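You operate a simulated robot arm through the tools that you are given. There is no shell and no other tool.

You are at the controls of a simulated robot arm. One attempt, no reset.

JOB
Wind the frame to the height on the order card.
Fine: stop the rollers and lock the drive switch off first.

Only the result counts: the job must be done as asked and must still hold three seconds after the hand-in. Knocking over, shifting, dropping, spilling or breaking anything else fails it.

ROBOT AND FRAMES
A 7-joint arm with a two-finger parallel gripper, fixed in place. Base frame: the origin is on the floor under the middle of its stand, x ahead of it, y to its left, z up. Units: cm, degrees, N and s.
With the tool pointing down near the work surface it reaches from about 38 to 90 cm from the base axis. Its first joint turns from -143.0 to 143.0 degrees. Payload 3 kg.
Tool frame: the origin (TCP) lies between the finger pads and is the grasp point; the fingertips stand 3 cm ahead of it; z points along the fingers, y is the line along which they close. The gripper opens to 9.4 cm. The fingers are 2.8 cm wide and 1 cm thick; the gripper's body (5 by 9.6 cm) begins 5.5 cm behind the TCP.
Orientation is that of the tool frame in the base frame, as [roll, pitch, yaw] about the fixed x, y, z axes, in that order (R = Rz(yaw) Ry(pitch) Rx(roll)). With the fingers straight down and closing along the base's y, the tool's x points along the base's -x, its y along +y and its z along -z.

CONTROLS
- The arm moves only by the tool play_rows. Its argument "motion" is text: rows parted by semicolons, each of 7 numbers parted by spaces: the shift along the tool's x, y, z in units of 150 mm (1.0 is 150 mm), then the turn, a rotation vector about the tool's x, y, z in units of 60 degrees (1.0 is 60 degrees), then the finger opening in cm, from 0 to 9.4. In form: x y z ax ay az grip; .... A call has 1 to 20 rows; each row is the pose to reach, as a shift and turn from the pose commanded when the call began, along the tool's axes at that moment. A call with a number of a shift or a turn outside -1 to 1 is refused whole. Rows are played at 5 a second. More than 5 cm and 8.6 degrees between two rows, or a gripper value outside its range, and nothing of the call is played. Where a pose cannot be reached the arm comes as near as it can. A force on the tool above 50 N (or 10 N above the force at the start of the call, whichever is more), or a blocked arm, ends the call early, and 0.2 s more pass. The fingers move at their own pace (about 7.2 cm/s each) and stop on an object; they squeeze with about 27 N. The grip force told is the motor's: it shows also when the fingers shut on nothing. Time passes only in rows, and 0.2 s behind the last, so rows that repeat a pose let the fingers close. The reply holds the time, the measured pose of the TCP, the force on the tool along the base axes, the opening and the grip force, in the units named above and with some noise, with the torque about the TCP (base axes, N m) and any sound that the robot's microphone picked up, and new pictures: "views" is both (left out), scene, wrist or none.
- Cameras (640 x 400 px; columns grow to the right, rows downward): "scene" is fixed at [21.97, -50.05, 127.47]; the picture's right is [0.94, -0.34, 0.00], its down [-0.10, -0.28, -0.96] and it looks along [0.32, 0.90, -0.30] (base axes); focal length 369 px, centre (320, 200). "wrist" rides on the gripper at [7.6, 1.4, -10.2] in the tool frame; the picture's right is [-0.18, 0.98, 0.00], its down [-0.75, -0.14, -0.64] and it looks along [-0.63, -0.12, 0.77] (tool axes); focal length 243 px, centre (320, 200). There is no depth. A picture from a camera that has moved, and an enlarged one, comes with that camera's place and axes in the base frame and with its lens.
- enlarge(camera, box): a new picture of the part [left, top, right, bottom] of that camera's present view, enlarged. The clock stands still meanwhile.
- hand_in(): hands the job in; it is judged then, once.

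Places have to be worked out from the pictures, the camera data and where the tool is seen. Open the gripper and draw the arm clear of the work before you hand the job in, unless the task says otherwise.

The tools are called as name(argument=value, ...) on one line, values as JSON. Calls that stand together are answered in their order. play_rows: Moves the arm, as the interface text tells. Its arguments: {"type":"object","properties":{"motion":{"type":"string"},"views":{"type":"string","enum":["both","scene","wrist","none"]}},"required":["motion"]} The other tools are called the same way: enlarge (camera, box) takes an enlarged picture of a part of a camera's view; hand_in () hands the job in.

At the start:

```text
t: 0.0
position: [43.73, 29.37, 124.95]
tool_rot: [179.9, 0.0, 180.0]
ft_force: [0.0, 0.4, 1.0]
torque: [0.0, 0.02, -0.02]
width: 9.38
grasp_force: 0.1
```

scene: 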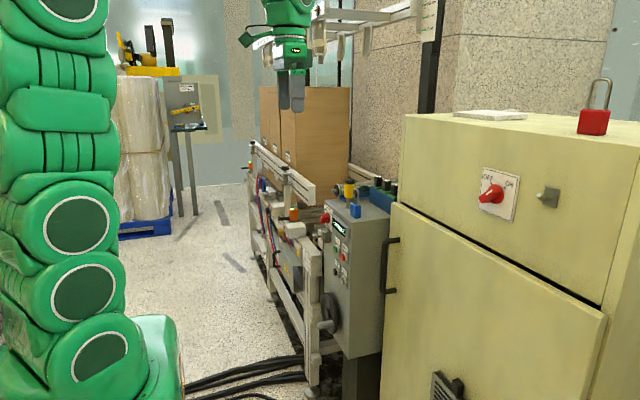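
wrist: 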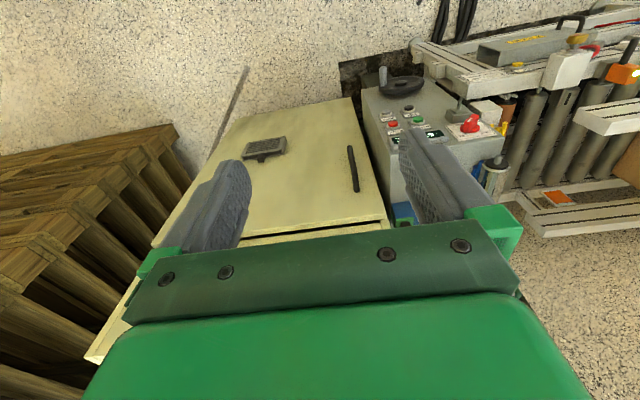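

I'll start by looking closely at the cabinet switch, the padlock, the control box and anything that looks like an order card.

enlarge(camera="scene", box=[400, 60, 640, 210])

enlarge(camera="scene", box=[230, 130, 410, 242])

enlarge(camera="scene", box=[250, 180, 410, 380])

enlarge(camera="wrist", box=[340, 0, 640, 240])

```text
2.67 times, centred on (520, 135) of scene
camera zoom: at [21.97, -50.05, 127.47], right [0.94, -0.34, 0.0], down [-0.1, -0.28, -0.96], along [0.32, 0.9, -0.3], focal length 985 px, centre (-213, 373)
```

zoom: 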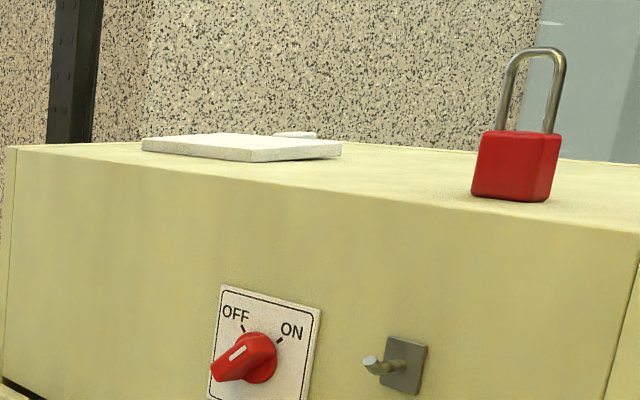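

```text
3.56 times, centred on (320, 186) of scene
camera zoom: at [21.97, -50.05, 127.47], right [0.94, -0.34, 0.0], down [-0.1, -0.28, -0.96], along [0.32, 0.9, -0.3], focal length 1313 px, centre (320, 250)
```

zoom: 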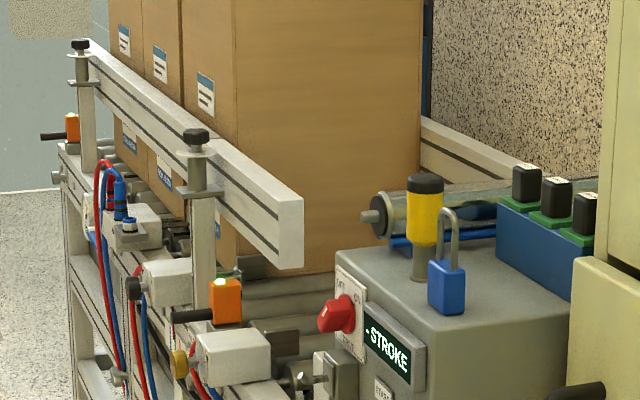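

```text
2.00 times, centred on (330, 280) of scene
camera zoom: at [21.97, -50.05, 127.47], right [0.94, -0.34, 0.0], down [-0.1, -0.28, -0.96], along [0.32, 0.9, -0.3], focal length 739 px, centre (300, 40)
```

zoom: 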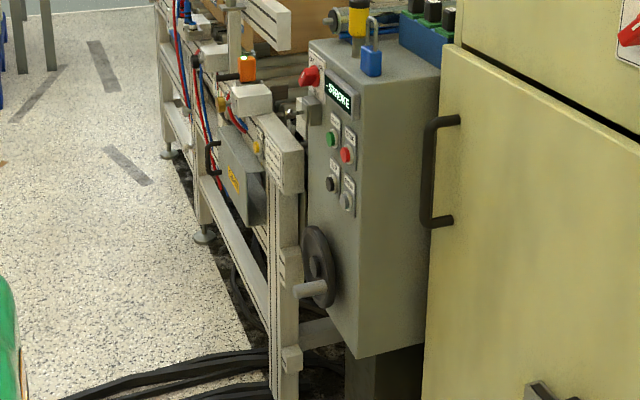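

```text
1.67 times, centred on (490, 120) of wrist
camera zoom: at [35.92, 30.77, 135.25], right [0.18, 0.98, 0.0], down [0.75, -0.14, 0.64], along [0.63, -0.12, -0.77], focal length 404 px, centre (37, 333)
```

zoom: 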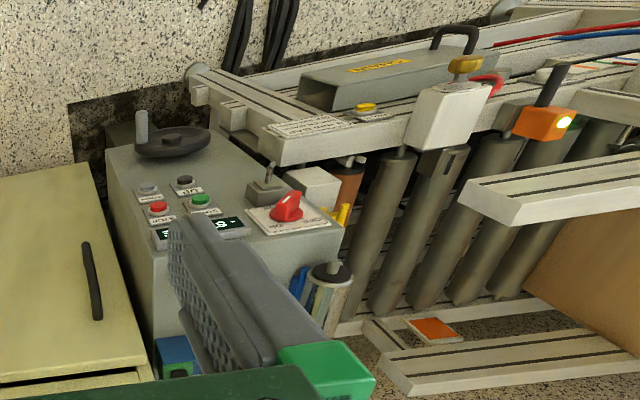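

The control box has a handwheel, buttons, a display, a red selector and a blue padlock; the cabinet has a separate OFF/ON switch and a red padlock. I'll zoom in further to read the labels.

enlarge(camera="scene", box=[310, 195, 374, 235])

enlarge(camera="scene", box=[315, 230, 379, 300])

enlarge(camera="scene", box=[380, 0, 476, 60])

enlarge(camera="wrist", box=[350, 60, 510, 160])

enlarge(camera="scene", box=[100, 50, 230, 140])

enlarge(camera="scene", box=[240, 150, 330, 240])

```text
10.00 times, centred on (342, 215) of scene
camera zoom: at [21.97, -50.05, 127.47], right [0.94, -0.34, 0.0], down [-0.1, -0.28, -0.96], along [0.32, 0.9, -0.3], focal length 3693 px, centre (100, 50)
```

zoom: 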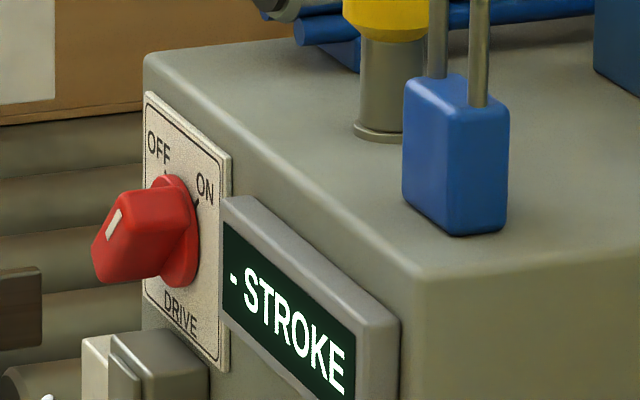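

```text
5.71 times, centred on (347, 265) of scene
camera zoom: at [21.97, -50.05, 127.47], right [0.94, -0.34, 0.0], down [-0.1, -0.28, -0.96], along [0.32, 0.9, -0.3], focal length 2110 px, centre (166, -171)
```

zoom: 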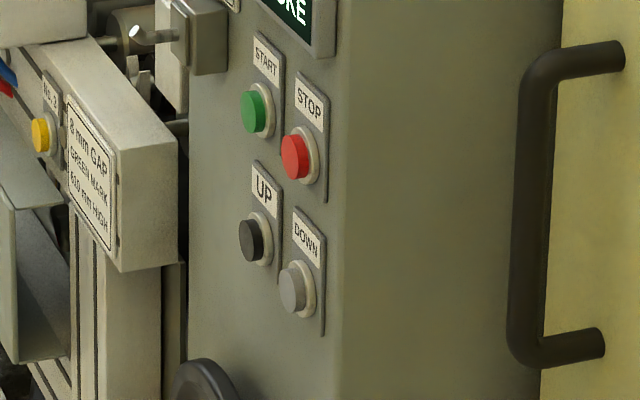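

```text
6.67 times, centred on (428, 30) of scene
camera zoom: at [21.97, -50.05, 127.47], right [0.94, -0.34, 0.0], down [-0.1, -0.28, -0.96], along [0.32, 0.9, -0.3], focal length 2462 px, centre (-400, 1333)
```

zoom: 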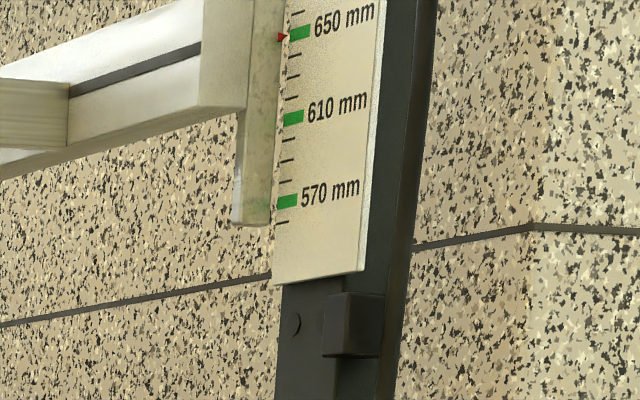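

```text
4.00 times, centred on (430, 110) of wrist
camera zoom: at [35.92, 30.77, 135.25], right [0.18, 0.98, 0.0], down [0.75, -0.14, 0.64], along [0.63, -0.12, -0.77], focal length 970 px, centre (-120, 560)
```

zoom: 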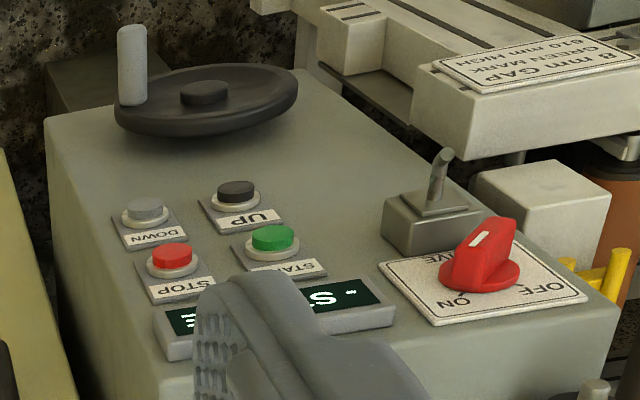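

```text
4.44 times, centred on (165, 95) of scene
camera zoom: at [21.97, -50.05, 127.47], right [0.94, -0.34, 0.0], down [-0.1, -0.28, -0.96], along [0.32, 0.9, -0.3], focal length 1642 px, centre (1009, 667)
```

zoom: 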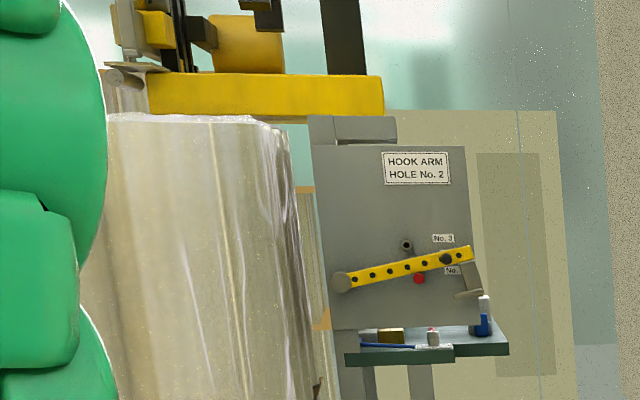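

```text
4.44 times, centred on (285, 195) of scene
camera zoom: at [21.97, -50.05, 127.47], right [0.94, -0.34, 0.0], down [-0.1, -0.28, -0.96], along [0.32, 0.9, -0.3], focal length 1642 px, centre (476, 222)
```

zoom: 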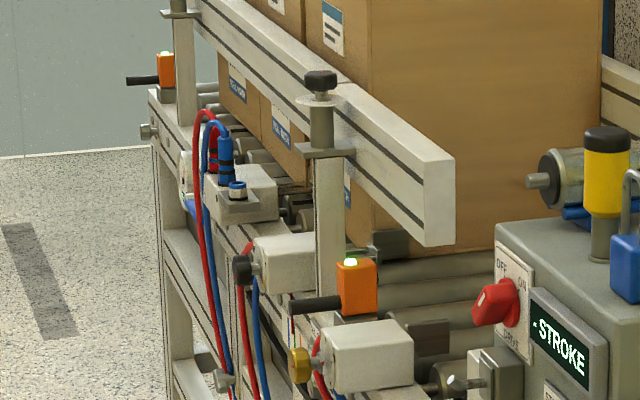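

The label on the conveyor end reads "8 mm GAP / GREEN MARK / 610 mm HIGH", and a scale on the black column shows a red pointer near 650 mm. A white card also lies on the cabinet top, so I raise and tilt the tool to read it and see the panel.

play_rows(motion="-0.05 0 -0.125 0 -0.125 0 9.4; -0.1 0 -0.25 0 -0.25 0 9.4; -0.15 0 -0.375 0 -0.375 0 9.4; -0.2 0 -0.5 0 -0.5 0 9.4; -0.25 0 -0.625 0 -0.625 0 9.4; -0.3 0 -0.75 0 -0.75 0 9.4; -0.35 0 -0.875 0 -0.875 0 9.4; -0.4 0 -1.0 0 -1.0 0 9.4")

```text
t: 1.3
position: [48.49, 27.97, 134.89]
tool_rot: [162.0, 26.9, 171.8]
ft_force: [-0.4, 1.0, 0.0]
torque: [-0.03, -0.02, -0.06]
width: 9.36
grasp_force: 0.2
stopped in row 6: the arm was blocked; the commanded pose is now the measured one
camera wrist: at [36.93, 27.78, 140.47], right [0.16, 0.92, 0.35], down [0.36, -0.39, 0.85], along [0.92, -0.01, -0.4], focal length 243 px, centre (320, 200)
```

scene: 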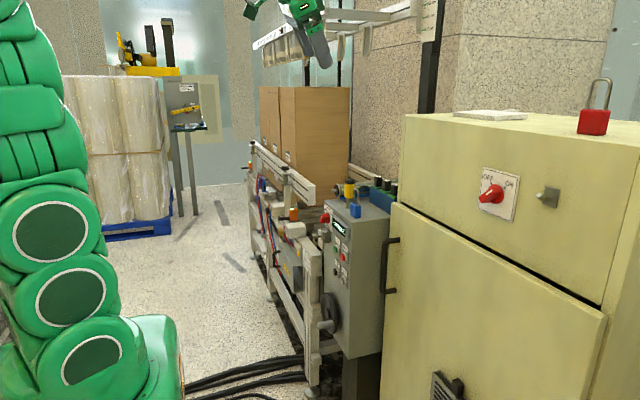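
wrist: 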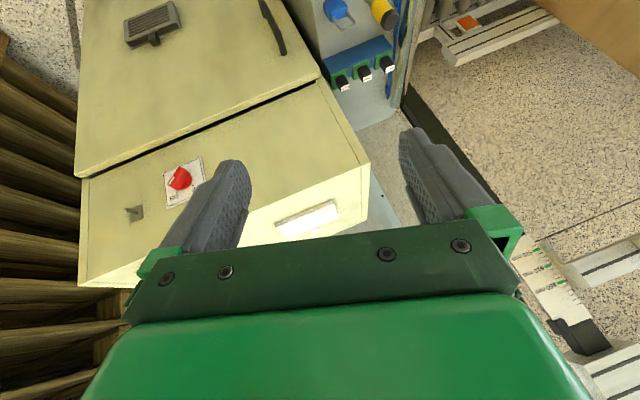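

The arm stopped at a limit (not contact), and the card on the cabinet top is in view. I'll zoom in on it.

enlarge(camera="wrist", box=[250, 180, 378, 260])

enlarge(camera="wrist", box=[110, 130, 238, 230])

enlarge(camera="wrist", box=[500, 220, 640, 380])

enlarge(camera="wrist", box=[300, 0, 428, 100])

enlarge(camera="scene", box=[310, 195, 374, 235])

```text
5.00 times, centred on (314, 220) of wrist
camera zoom: at [36.93, 27.78, 140.47], right [0.16, 0.92, 0.35], down [0.36, -0.39, 0.85], along [0.92, -0.01, -0.4], focal length 1213 px, centre (350, 100)
```

zoom: 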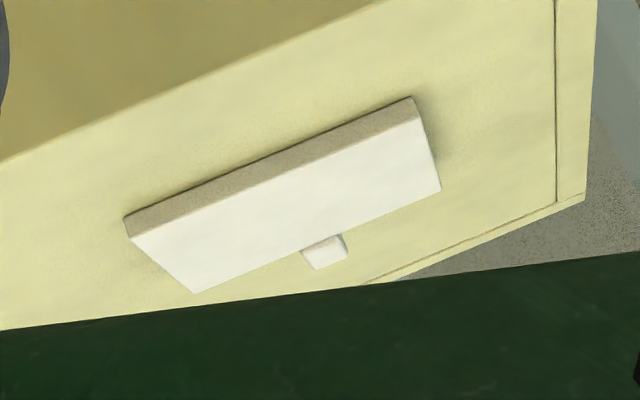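

```text
4.00 times, centred on (174, 180) of wrist
camera zoom: at [36.93, 27.78, 140.47], right [0.16, 0.92, 0.35], down [0.36, -0.39, 0.85], along [0.92, -0.01, -0.4], focal length 970 px, centre (904, 280)
```

zoom: 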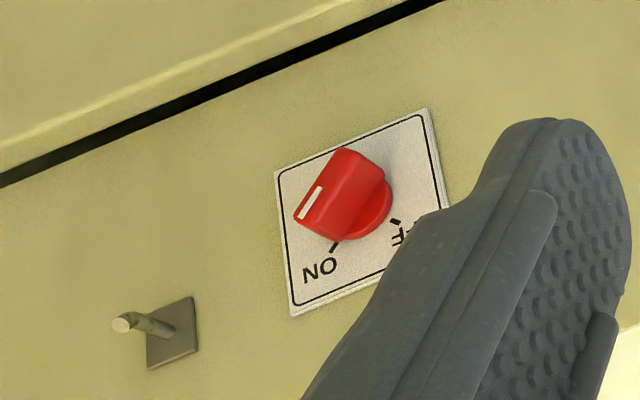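

```text
2.50 times, centred on (570, 300) of wrist
camera zoom: at [36.93, 27.78, 140.47], right [0.16, 0.92, 0.35], down [0.36, -0.39, 0.85], along [0.92, -0.01, -0.4], focal length 606 px, centre (-305, -50)
```

zoom: 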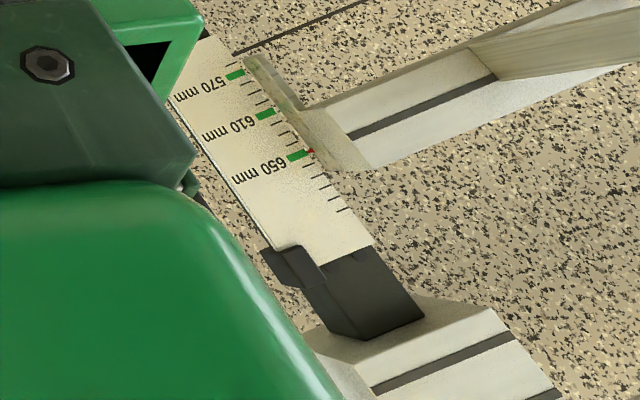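

```text
4.00 times, centred on (364, 50) of wrist
camera zoom: at [36.93, 27.78, 140.47], right [0.16, 0.92, 0.35], down [0.36, -0.39, 0.85], along [0.92, -0.01, -0.4], focal length 970 px, centre (144, 800)
```

zoom: 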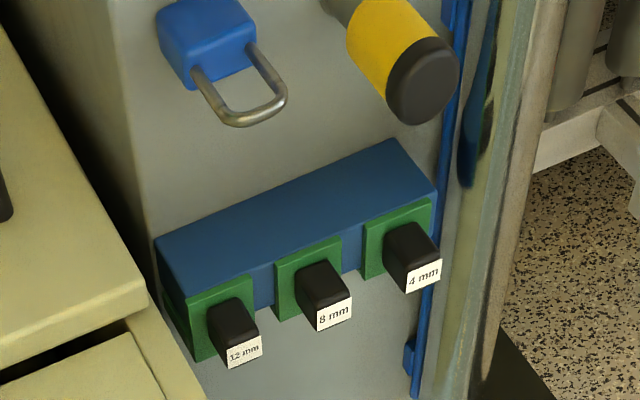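

```text
10.00 times, centred on (342, 215) of scene
camera zoom: at [21.97, -50.05, 127.47], right [0.94, -0.34, 0.0], down [-0.1, -0.28, -0.96], along [0.32, 0.9, -0.3], focal length 3693 px, centre (100, 50)
```

zoom: 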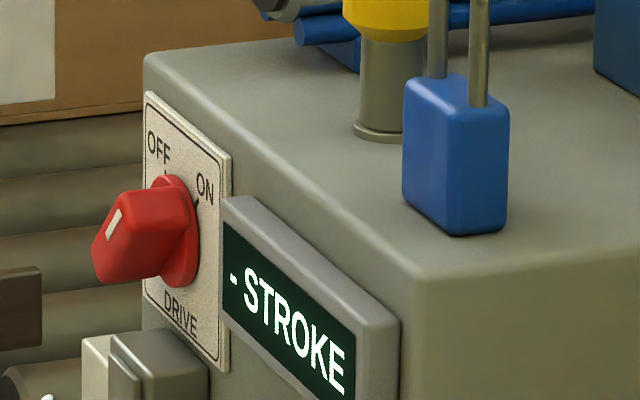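

The white item on the cabinet top is blank, so the order card is the plate on the conveyor end: 610 mm, with the pointer now at 650 mm. I'll drop lower with a 45° tilt to look at the control panel straight on.

play_rows(motion="0.124 0.061 0.150 0.036 -0.047 -0.026 9.4; 0.248 0.122 0.300 0.072 -0.094 -0.052 9.4; 0.372 0.183 0.451 0.109 -0.141 -0.079 9.4; 0.495 0.244 0.601 0.145 -0.187 -0.105 9.4; 0.619 0.305 0.751 0.181 -0.234 -0.131 9.4; 0.743 0.366 0.901 0.217 -0.281 -0.157 9.4")

```text
t: 2.1
position: [46.3, 33.15, 129.17]
tool_rot: [152.8, 22.6, 168.2]
ft_force: [1.7, -0.2, 1.0]
torque: [-0.03, -0.02, 0.0]
width: 9.38
grasp_force: 0.1
stopped in row 4: the arm was blocked; the commanded pose is now the measured one
camera wrist: at [34.95, 32.08, 135.07], right [0.17, 0.86, 0.49], down [0.4, -0.51, 0.76], along [0.9, 0.06, -0.44], focal length 243 px, centre (320, 200)
```

scene: 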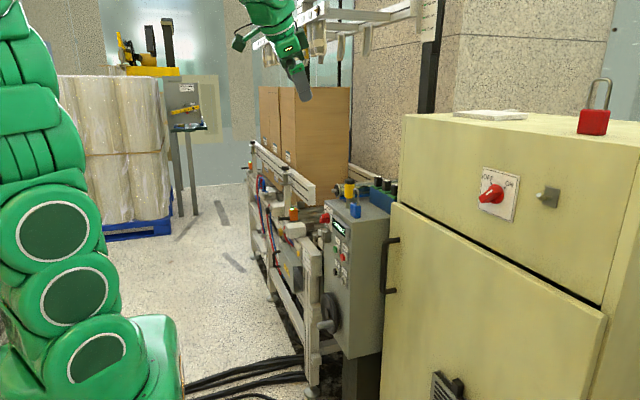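
wrist: 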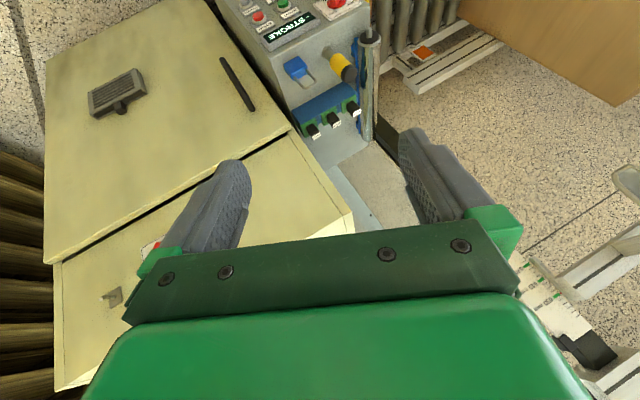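

The arm is probably near full stretch at this height. I'll move straight down 15 cm in the current orientation to get away from that limit.

play_rows(motion="0.077 -0.084 0.164 0 0 0 9.4; 0.154 -0.169 0.328 0 0 0 9.4; 0.230 -0.253 0.493 0 0 0 9.4; 0.307 -0.338 0.657 0 0 0 9.4; 0.384 -0.422 0.821 0 0 0 9.4", views="none")

```text
t: 3.3
position: [46.4, 33.08, 114.73]
tool_rot: [152.4, 23.3, 168.1]
ft_force: [-0.3, 0.4, -0.1]
torque: [0.0, 0.02, 0.01]
width: 9.4
grasp_force: 0.0
```

The arm followed that freely. Now I tilt the tool 60° forward while moving down and left, to put the wrist camera in front of the control panel.

play_rows(motion="0.092 0.039 0.153 0.052 -0.093 -0.049 9.4; 0.184 0.078 0.306 0.103 -0.186 -0.098 9.4; 0.276 0.117 0.459 0.155 -0.279 -0.147 9.4; 0.369 0.156 0.613 0.206 -0.372 -0.195 9.4; 0.461 0.195 0.766 0.258 -0.465 -0.244 9.4; 0.553 0.234 0.919 0.309 -0.558 -0.293 9.4")

```text
t: 4.1
position: [42.31, 40.73, 106.09]
tool_rot: [152.1, 22.4, 162.4]
ft_force: [-0.8, 1.8, 0.7]
torque: [-0.12, -0.05, -0.08]
width: 9.4
grasp_force: 0.2
stopped in row 4: the arm was blocked; the commanded pose is now the measured one
camera wrist: at [30.91, 40.55, 112.15], right [0.26, 0.83, 0.5], down [0.35, -0.56, 0.75], along [0.9, -0.02, -0.44], focal length 243 px, centre (320, 200)
```

scene: 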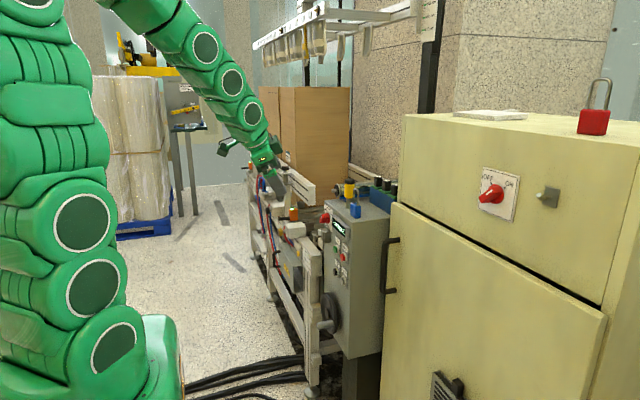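
wrist: 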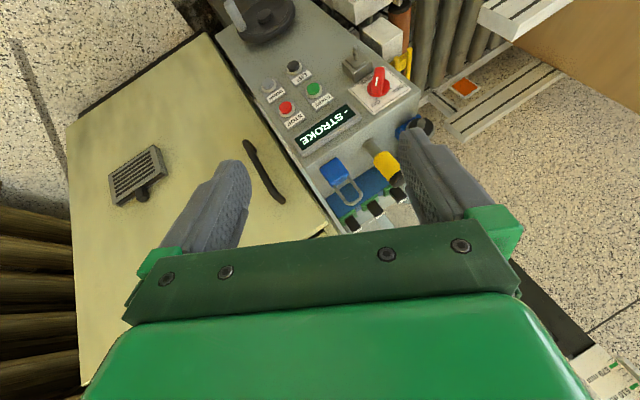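

The forearm and gripper are now nearly in line (a wrist limit), so steep forward tilts aren't available this way. The camera sees the panel well from here, so I'll zoom in on it.

enlarge(camera="wrist", box=[330, 30, 426, 110])

enlarge(camera="wrist", box=[300, 130, 412, 240])

enlarge(camera="wrist", box=[210, 0, 370, 150])

enlarge(camera="scene", box=[310, 195, 374, 235])

```text
5.00 times, centred on (378, 70) of wrist
camera zoom: at [30.91, 40.55, 112.15], right [0.26, 0.83, 0.5], down [0.35, -0.56, 0.75], along [0.9, -0.02, -0.44], focal length 1213 px, centre (30, 850)
```

zoom: 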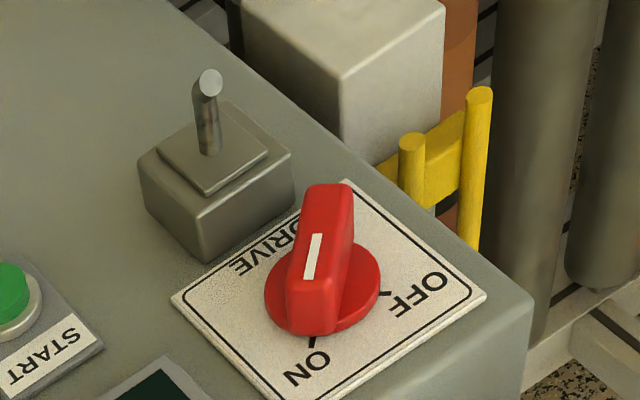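

```text
3.64 times, centred on (356, 185) of wrist
camera zoom: at [30.91, 40.55, 112.15], right [0.26, 0.83, 0.5], down [0.35, -0.56, 0.75], along [0.9, -0.02, -0.44], focal length 882 px, centre (189, 254)
```

zoom: 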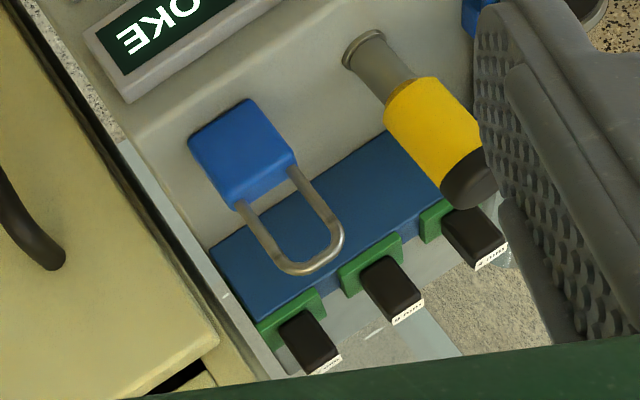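

```text
2.67 times, centred on (290, 75) of wrist
camera zoom: at [30.91, 40.55, 112.15], right [0.26, 0.83, 0.5], down [0.35, -0.56, 0.75], along [0.9, -0.02, -0.44], focal length 647 px, centre (400, 533)
```

zoom: 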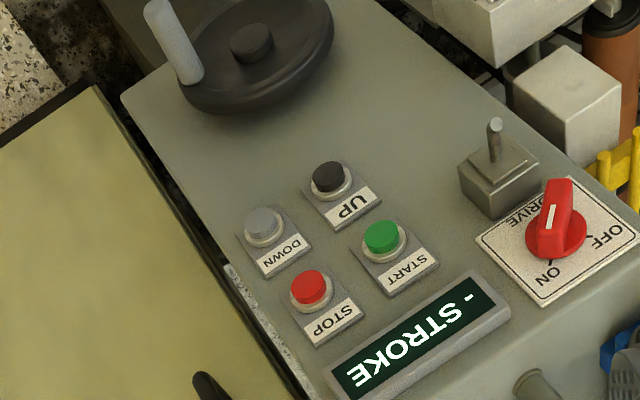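

```text
10.00 times, centred on (342, 215) of scene
camera zoom: at [21.97, -50.05, 127.47], right [0.94, -0.34, 0.0], down [-0.1, -0.28, -0.96], along [0.32, 0.9, -0.3], focal length 3693 px, centre (100, 50)
```

zoom: 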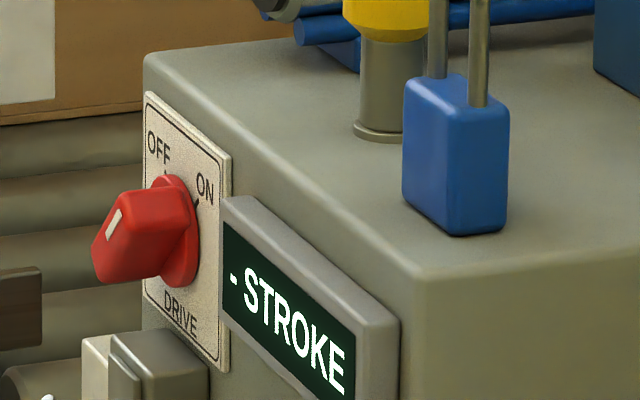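

From several views I place STOP at about (62.5, 43.7, 77.5), the DRIVE knob at (63, 58, 85.5) pointing ON, the lock peg tip at (58, 58, 80), the blue padlock at (67, 44.5, 92) and the handwheel hub at about (60, 50, 55). I'll move forward first, where the forearm lies flatter, then bring the tool to a clean 30° forward tilt.

play_rows(motion="-0.075 -0.034 0.234 0 0 0 9.4; -0.15 -0.069 0.469 0 0 0 9.4; -0.225 -0.103 0.703 0 0 0 9.4; -0.225 -0.103 0.703 0.066 -0.012 -0.057 9.4; -0.225 -0.103 0.703 0.133 -0.023 -0.115 9.4; -0.225 -0.103 0.703 0.199 -0.035 -0.172 9.4; -0.225 -0.103 0.703 0.265 -0.047 -0.230 9.4; -0.225 -0.103 0.703 0.332 -0.059 -0.287 9.4")

```text
t: 5.9
position: [50.09, 41.97, 98.07]
tool_rot: [179.9, 29.9, 180.0]
ft_force: [0.9, 0.6, 0.8]
torque: [-0.04, 0.02, 0.0]
width: 9.41
grasp_force: 0.1
camera wrist: at [38.22, 43.39, 103.04], right [0.16, 0.98, 0.09], down [0.34, -0.14, 0.93], along [0.93, -0.12, -0.35], focal length 243 px, centre (320, 200)
```

scene: 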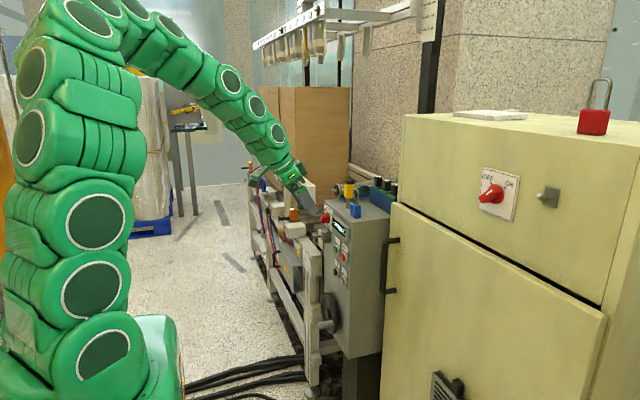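
wrist: 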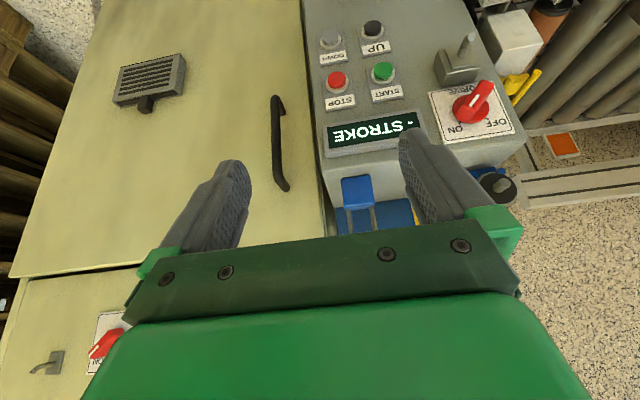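

The tool is now cleanly tilted 30° forward at (50.1, 42.0, 98.1). I'll zoom in to refine the button, knob, peg and padlock positions.

enlarge(camera="wrist", box=[300, 0, 428, 80])

enlarge(camera="wrist", box=[400, 20, 528, 100])

enlarge(camera="wrist", box=[310, 100, 438, 240])

enlarge(camera="scene", box=[290, 190, 386, 250])

```text
5.00 times, centred on (364, 40) of wrist
camera zoom: at [38.22, 43.39, 103.04], right [0.16, 0.98, 0.09], down [0.34, -0.14, 0.93], along [0.93, -0.12, -0.35], focal length 1213 px, centre (100, 1000)
```

zoom: 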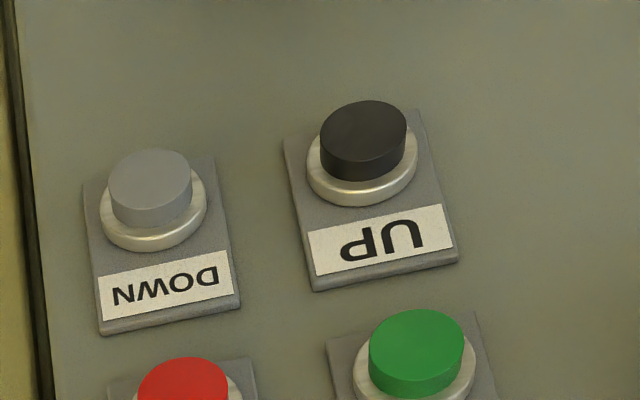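

```text
5.00 times, centred on (464, 60) of wrist
camera zoom: at [38.22, 43.39, 103.04], right [0.16, 0.98, 0.09], down [0.34, -0.14, 0.93], along [0.93, -0.12, -0.35], focal length 1213 px, centre (-400, 900)
```

zoom: 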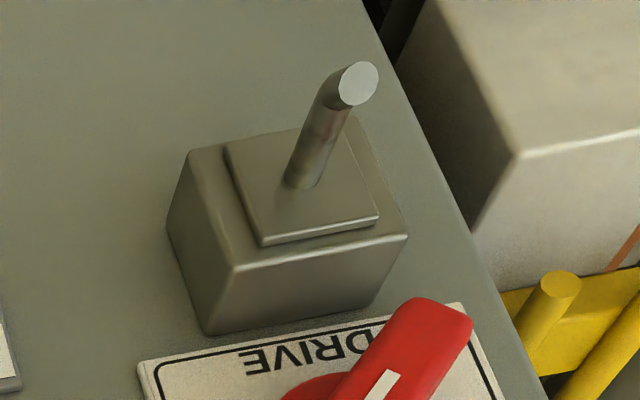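

```text
2.86 times, centred on (374, 170) of wrist
camera zoom: at [38.22, 43.39, 103.04], right [0.16, 0.98, 0.09], down [0.34, -0.14, 0.93], along [0.93, -0.12, -0.35], focal length 693 px, centre (166, 286)
```

zoom: 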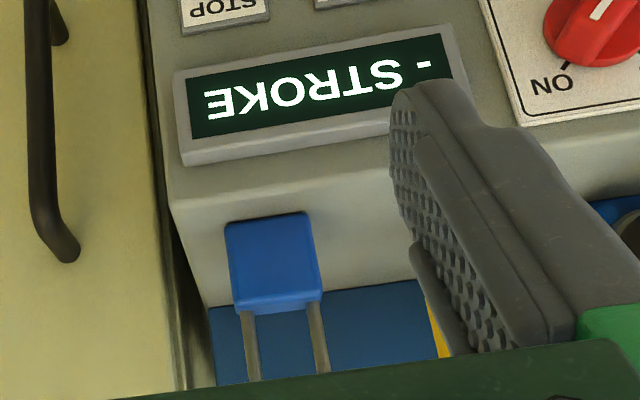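

```text
6.67 times, centred on (338, 220) of scene
camera zoom: at [21.97, -50.05, 127.47], right [0.94, -0.34, 0.0], down [-0.1, -0.28, -0.96], along [0.32, 0.9, -0.3], focal length 2462 px, centre (200, 67)
```

zoom: 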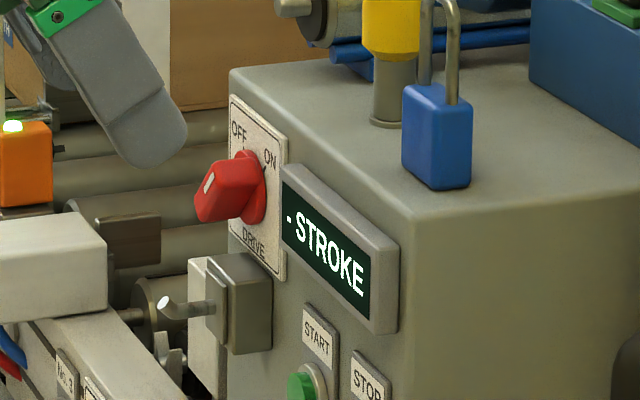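

The buttons are confirmed at about x=62.5, with STOP at y≈43.9, z≈77.5. I'll close the fingers and go to a spot in front of STOP, well clear of the panel.

play_rows(motion="0.096 0.03 0.233 0 0 0 0; 0.193 0.06 0.467 0 0 0 0; 0.289 0.09 0.7 0 0 0 0; 0.385 0.12 0.933 0 0 0 0; 0.385 0.12 0.933 0 0 0 0")

```text
t: 7.1
position: [51.99, 43.73, 82.91]
tool_rot: [179.8, 29.7, 179.9]
ft_force: [-1.1, 0.3, -0.1]
torque: [0.0, 0.03, 0.05]
width: 0.01
grasp_force: 26.9
camera wrist: at [40.17, 45.21, 87.97], right [0.16, 0.98, 0.09], down [0.34, -0.14, 0.93], along [0.93, -0.12, -0.35], focal length 243 px, centre (320, 200)
```

scene: 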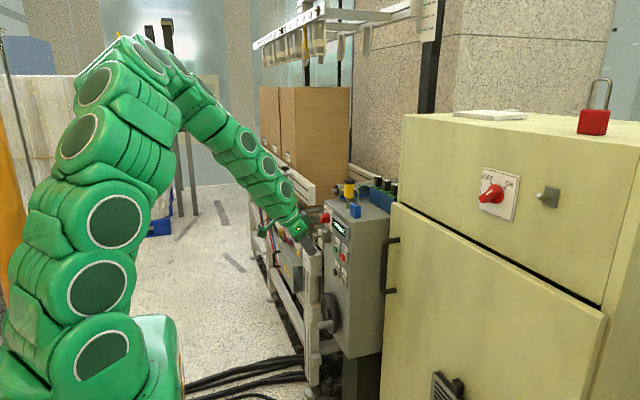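
wrist: 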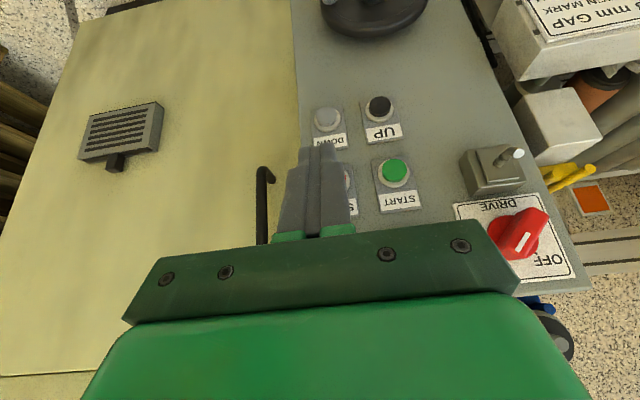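

The gripper is closed and lined up just in front of STOP, whose label shows beside the fingers. I'll lower to button height and press forward along +x in small steps.

play_rows(motion="-0.1 0.002 0.193 0 0 0 0; -0.201 0.005 0.385 0 0 0 0; -0.259 0.005 0.419 0 0 0 0; -0.316 0.005 0.452 0 0 0 0; -0.351 0.005 0.472 0 0 0 0; -0.38 0.005 0.489 0 0 0 0")

```text
t: 8.5
position: [60.58, 44.0, 79.56]
tool_rot: [179.9, 29.8, 180.0]
ft_force: [-13.8, 1.0, -0.1]
torque: [-0.05, 0.22, 0.01]
width: 0.0
grasp_force: 27.9
heard: click
camera wrist: at [48.73, 45.36, 84.63], right [0.16, 0.98, 0.09], down [0.34, -0.14, 0.93], along [0.93, -0.12, -0.35], focal length 243 px, centre (320, 200)
```

scene: 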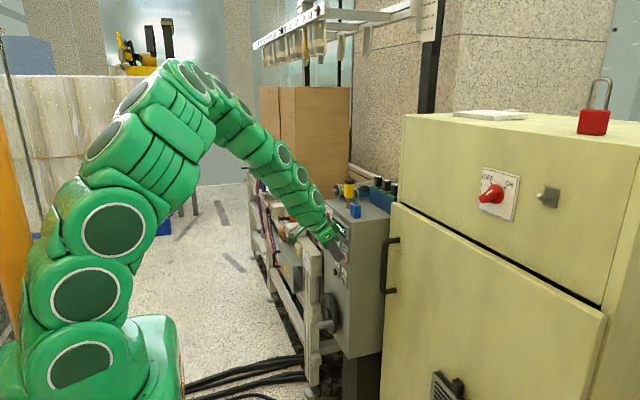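
wrist: 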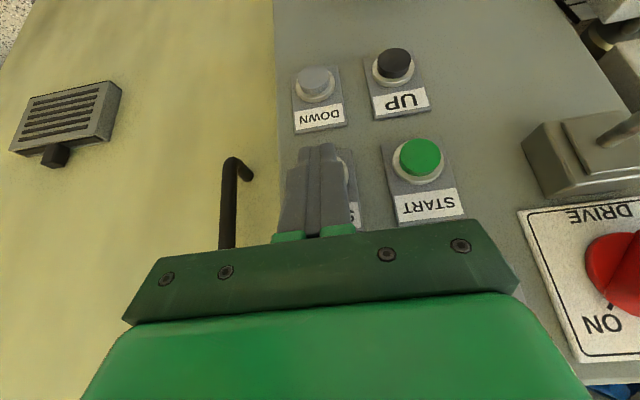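

A click was heard with about 14 N on the tool, so STOP was pressed. I'll back straight off and rise to look at the display and rollers.

play_rows(motion="0.173 0 -0.1 0 0 0 0; 0.296 0.067 -0.287 0 0 0 0; 0.386 0.167 -0.531 0 0 0 0; 0.286 0.333 -0.704 0 0 0 0; 0.286 0.333 -0.704 0 0 0 0")

enlarge(camera="scene", box=[290, 190, 386, 250])

enlarge(camera="scene", box=[240, 180, 336, 240])

```text
t: 9.7
position: [51.5, 48.73, 86.58]
tool_rot: [179.8, 29.9, 179.9]
ft_force: [0.9, 0.1, -0.7]
torque: [0.0, -0.01, 0.01]
width: 0.02
grasp_force: 27.0
camera wrist: at [39.69, 50.24, 91.57], right [0.16, 0.98, 0.09], down [0.34, -0.14, 0.93], along [0.93, -0.12, -0.35], focal length 243 px, centre (320, 200)
```

scene: 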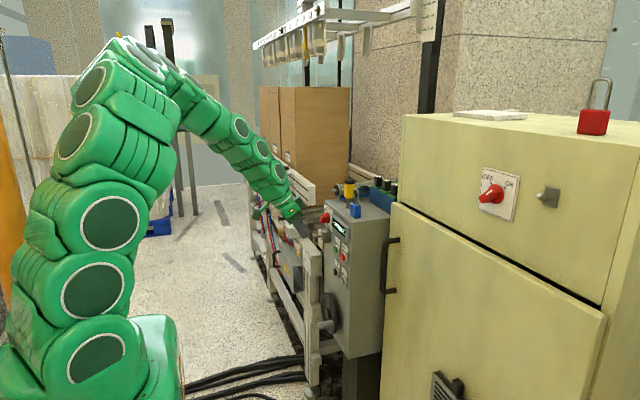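
wrist: 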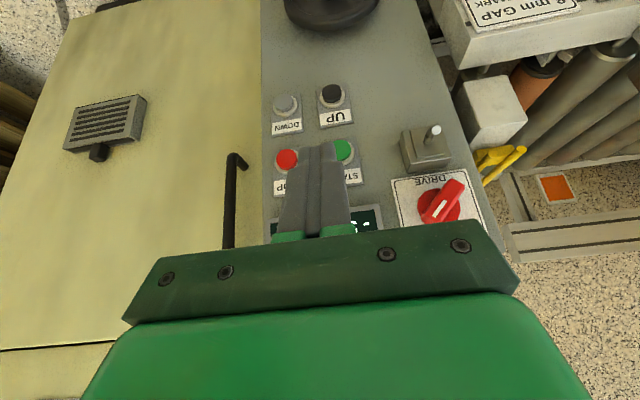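

```text
6.67 times, centred on (338, 220) of scene
camera zoom: at [21.97, -50.05, 127.47], right [0.94, -0.34, 0.0], down [-0.1, -0.28, -0.96], along [0.32, 0.9, -0.3], focal length 2462 px, centre (200, 67)
```

zoom: 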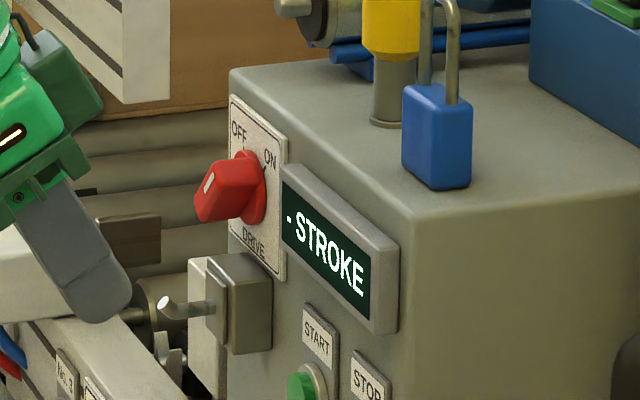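

```text
6.67 times, centred on (288, 210) of scene
camera zoom: at [21.97, -50.05, 127.47], right [0.94, -0.34, 0.0], down [-0.1, -0.28, -0.96], along [0.32, 0.9, -0.3], focal length 2462 px, centre (533, 133)
```

zoom: 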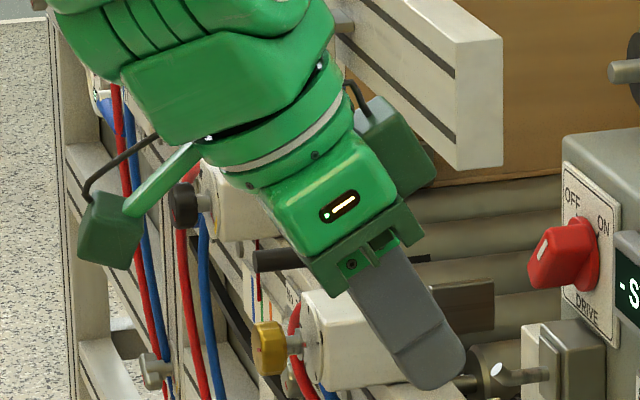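

The display is unchanged, but the button clicked. Next is the DRIVE knob, which points ON (up and toward -y) and must go 90° to OFF (up and toward +y). I'll try a 45° tilt first so the parts above the fingers stay clear of the panel.

play_rows(motion="0 0.05 -0.05 0 -0.063 0 0; 0 0.1 -0.1 0 -0.125 0 0; 0 0.15 -0.15 0 -0.188 0 0; 0 0.2 -0.2 0 -0.25 0 0")

```text
t: 10.7
position: [49.95, 51.85, 89.23]
tool_rot: [179.9, 44.9, 180.0]
ft_force: [-0.4, -0.3, -0.6]
torque: [0.01, 0.02, 0.0]
width: 0.0
grasp_force: 27.2
camera wrist: at [37.28, 53.32, 90.95], right [0.13, 0.98, 0.13], down [0.08, -0.14, 0.99], along [0.99, -0.12, -0.1], focal length 243 px, centre (320, 200)
```

scene: 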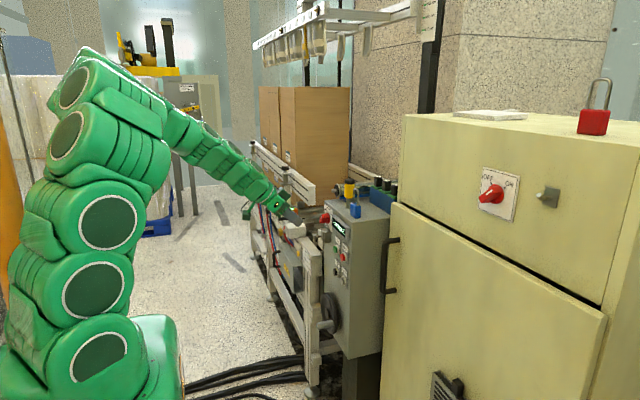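
wrist: 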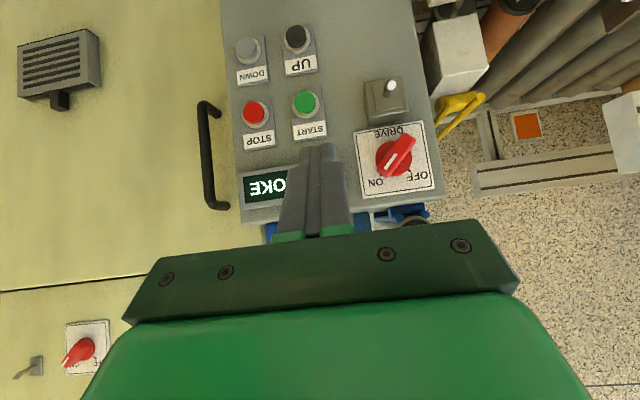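

The 45° tilt works well here. I'll zoom in on the knob and peg from this near-frontal view to refine their geometry before pushing.

enlarge(camera="wrist", box=[340, 60, 468, 220])

enlarge(camera="wrist", box=[220, 100, 348, 240])

```text
2.50 times, centred on (404, 140) of wrist
camera zoom: at [37.28, 53.32, 90.95], right [0.13, 0.98, 0.13], down [0.08, -0.14, 0.99], along [0.99, -0.12, -0.1], focal length 606 px, centre (110, 350)
```

zoom: 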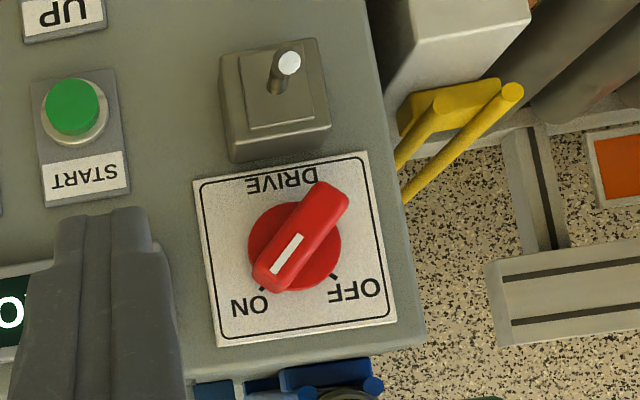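

```text
2.86 times, centred on (284, 170) of wrist
camera zoom: at [37.28, 53.32, 90.95], right [0.13, 0.98, 0.13], down [0.08, -0.14, 0.99], along [0.99, -0.12, -0.1], focal length 693 px, centre (423, 286)
```

zoom: 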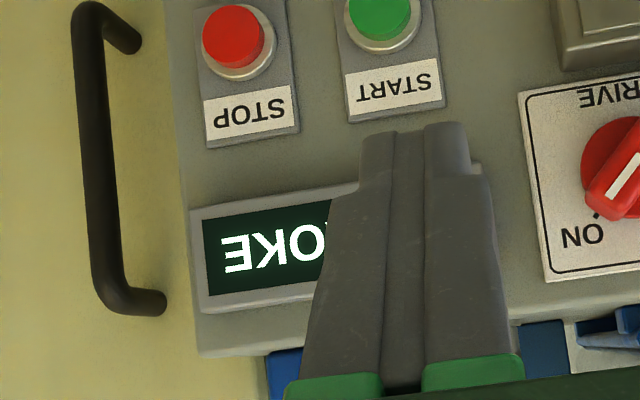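

From this near-frontal view the knob centre is about (y 58.4, z 85.25) and the peg is at y≈58.4. I'll bring the closed fingertip in at the lower-left side of the bar's ON end.

play_rows(motion="-0.1 0.069 0.186 0 0 0 0; -0.199 0.137 0.371 0 0 0 0; -0.284 0.137 0.456 0 0 0 0; -0.369 0.137 0.541 0 0 0 0")

enlarge(camera="scene", box=[290, 190, 386, 250])

enlarge(camera="wrist", box=[256, 60, 416, 240])

```text
t: 11.7
position: [59.84, 53.9, 87.36]
tool_rot: [179.8, 44.7, 179.9]
ft_force: [-16.6, -6.0, 3.2]
torque: [-0.11, 0.11, -0.33]
width: 0.0
grasp_force: 26.8
camera wrist: at [47.08, 55.36, 89.15], right [0.13, 0.98, 0.13], down [0.08, -0.14, 0.99], along [0.99, -0.12, -0.1], focal length 243 px, centre (320, 200)
```

scene: 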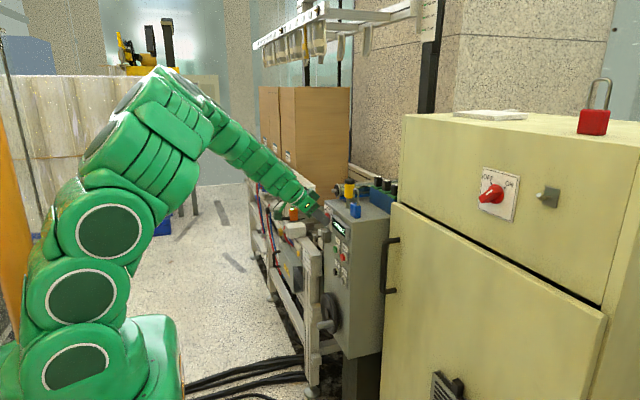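
wrist: 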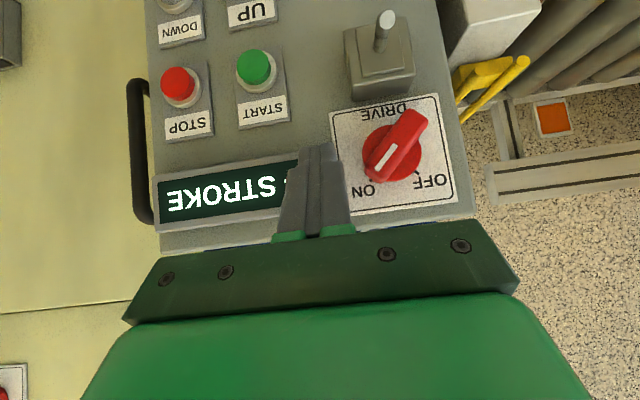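

```text
6.67 times, centred on (338, 220) of scene
camera zoom: at [21.97, -50.05, 127.47], right [0.94, -0.34, 0.0], down [-0.1, -0.28, -0.96], along [0.32, 0.9, -0.3], focal length 2462 px, centre (200, 67)
```

zoom: 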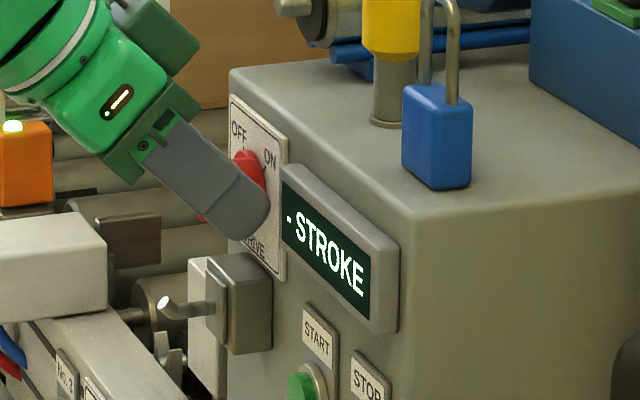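

```text
2.22 times, centred on (336, 150) of wrist
camera zoom: at [47.08, 55.36, 89.15], right [0.13, 0.98, 0.13], down [0.08, -0.14, 0.99], along [0.99, -0.12, -0.1], focal length 539 px, centre (284, 311)
```

zoom: 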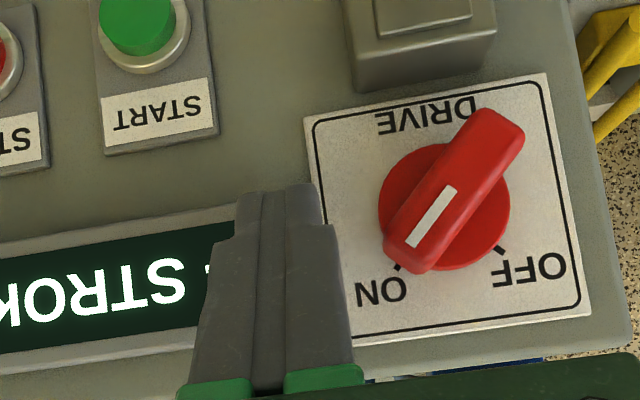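

There is light contact (about 17 N in -x), so the fingertip is touching the panel or the display edge. I'll back off 0.5 cm, then sweep in +y along an arc to push the bar's ON end over toward OFF.

play_rows(motion="0.024 0.02 -0.024 0 0 0 0; 0.019 0.08 -0.028 0 0 0 0; 0.007 0.103 -0.04 0 0 0 0; -0.005 0.127 -0.052 0 0 0 0; -0.021 0.153 -0.068 0 0 0 0; -0.038 0.18 -0.085 0 0 0 0; -0.052 0.22 -0.099 0 0 0 0; -0.052 0.253 -0.099 0 0 0 0")

enlarge(camera="wrist", box=[256, 60, 416, 240])

enlarge(camera="scene", box=[290, 190, 386, 250])

```text
t: 13.5
position: [59.19, 57.76, 88.98]
tool_rot: [179.8, 44.7, 179.8]
ft_force: [-7.7, -6.5, 6.9]
torque: [-0.08, 0.05, -0.06]
width: 0.0
grasp_force: 27.0
camera wrist: at [46.45, 59.21, 90.71], right [0.13, 0.98, 0.13], down [0.08, -0.14, 0.99], along [0.99, -0.12, -0.1], focal length 243 px, centre (320, 200)
```

scene: 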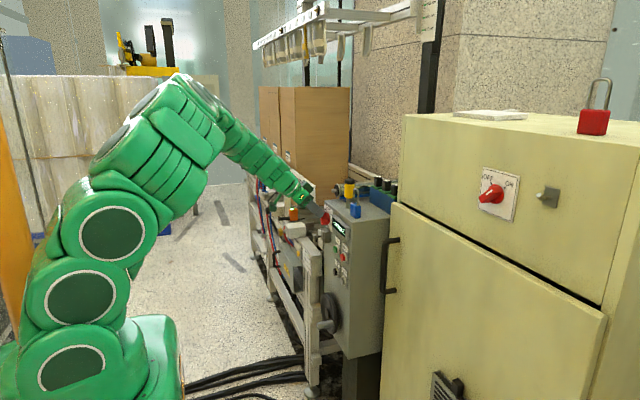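
wrist: 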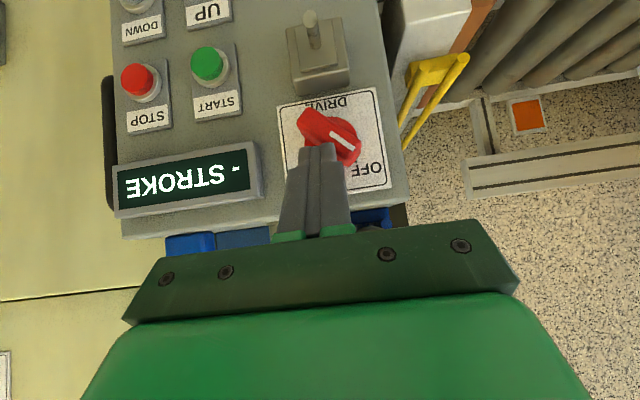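

```text
2.22 times, centred on (336, 150) of wrist
camera zoom: at [46.45, 59.21, 90.71], right [0.13, 0.98, 0.13], down [0.08, -0.14, 0.99], along [0.99, -0.12, -0.1], focal length 539 px, centre (284, 311)
```

zoom: 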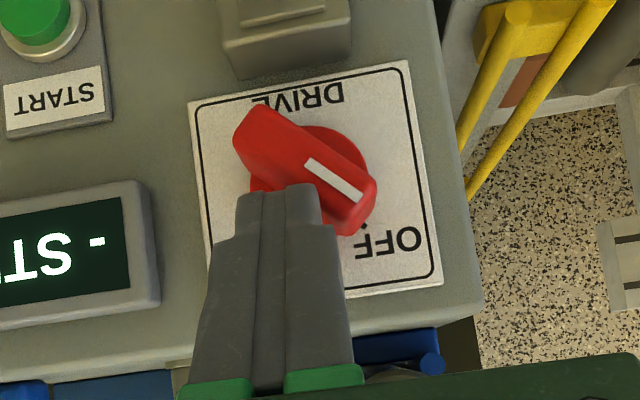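

```text
6.67 times, centred on (338, 220) of scene
camera zoom: at [21.97, -50.05, 127.47], right [0.94, -0.34, 0.0], down [-0.1, -0.28, -0.96], along [0.32, 0.9, -0.3], focal length 2462 px, centre (200, 67)
```

zoom: 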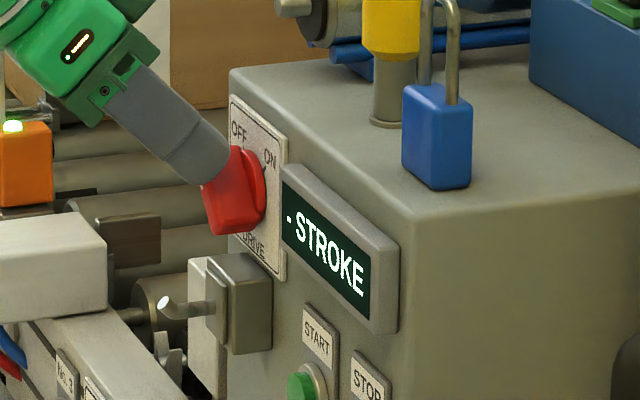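

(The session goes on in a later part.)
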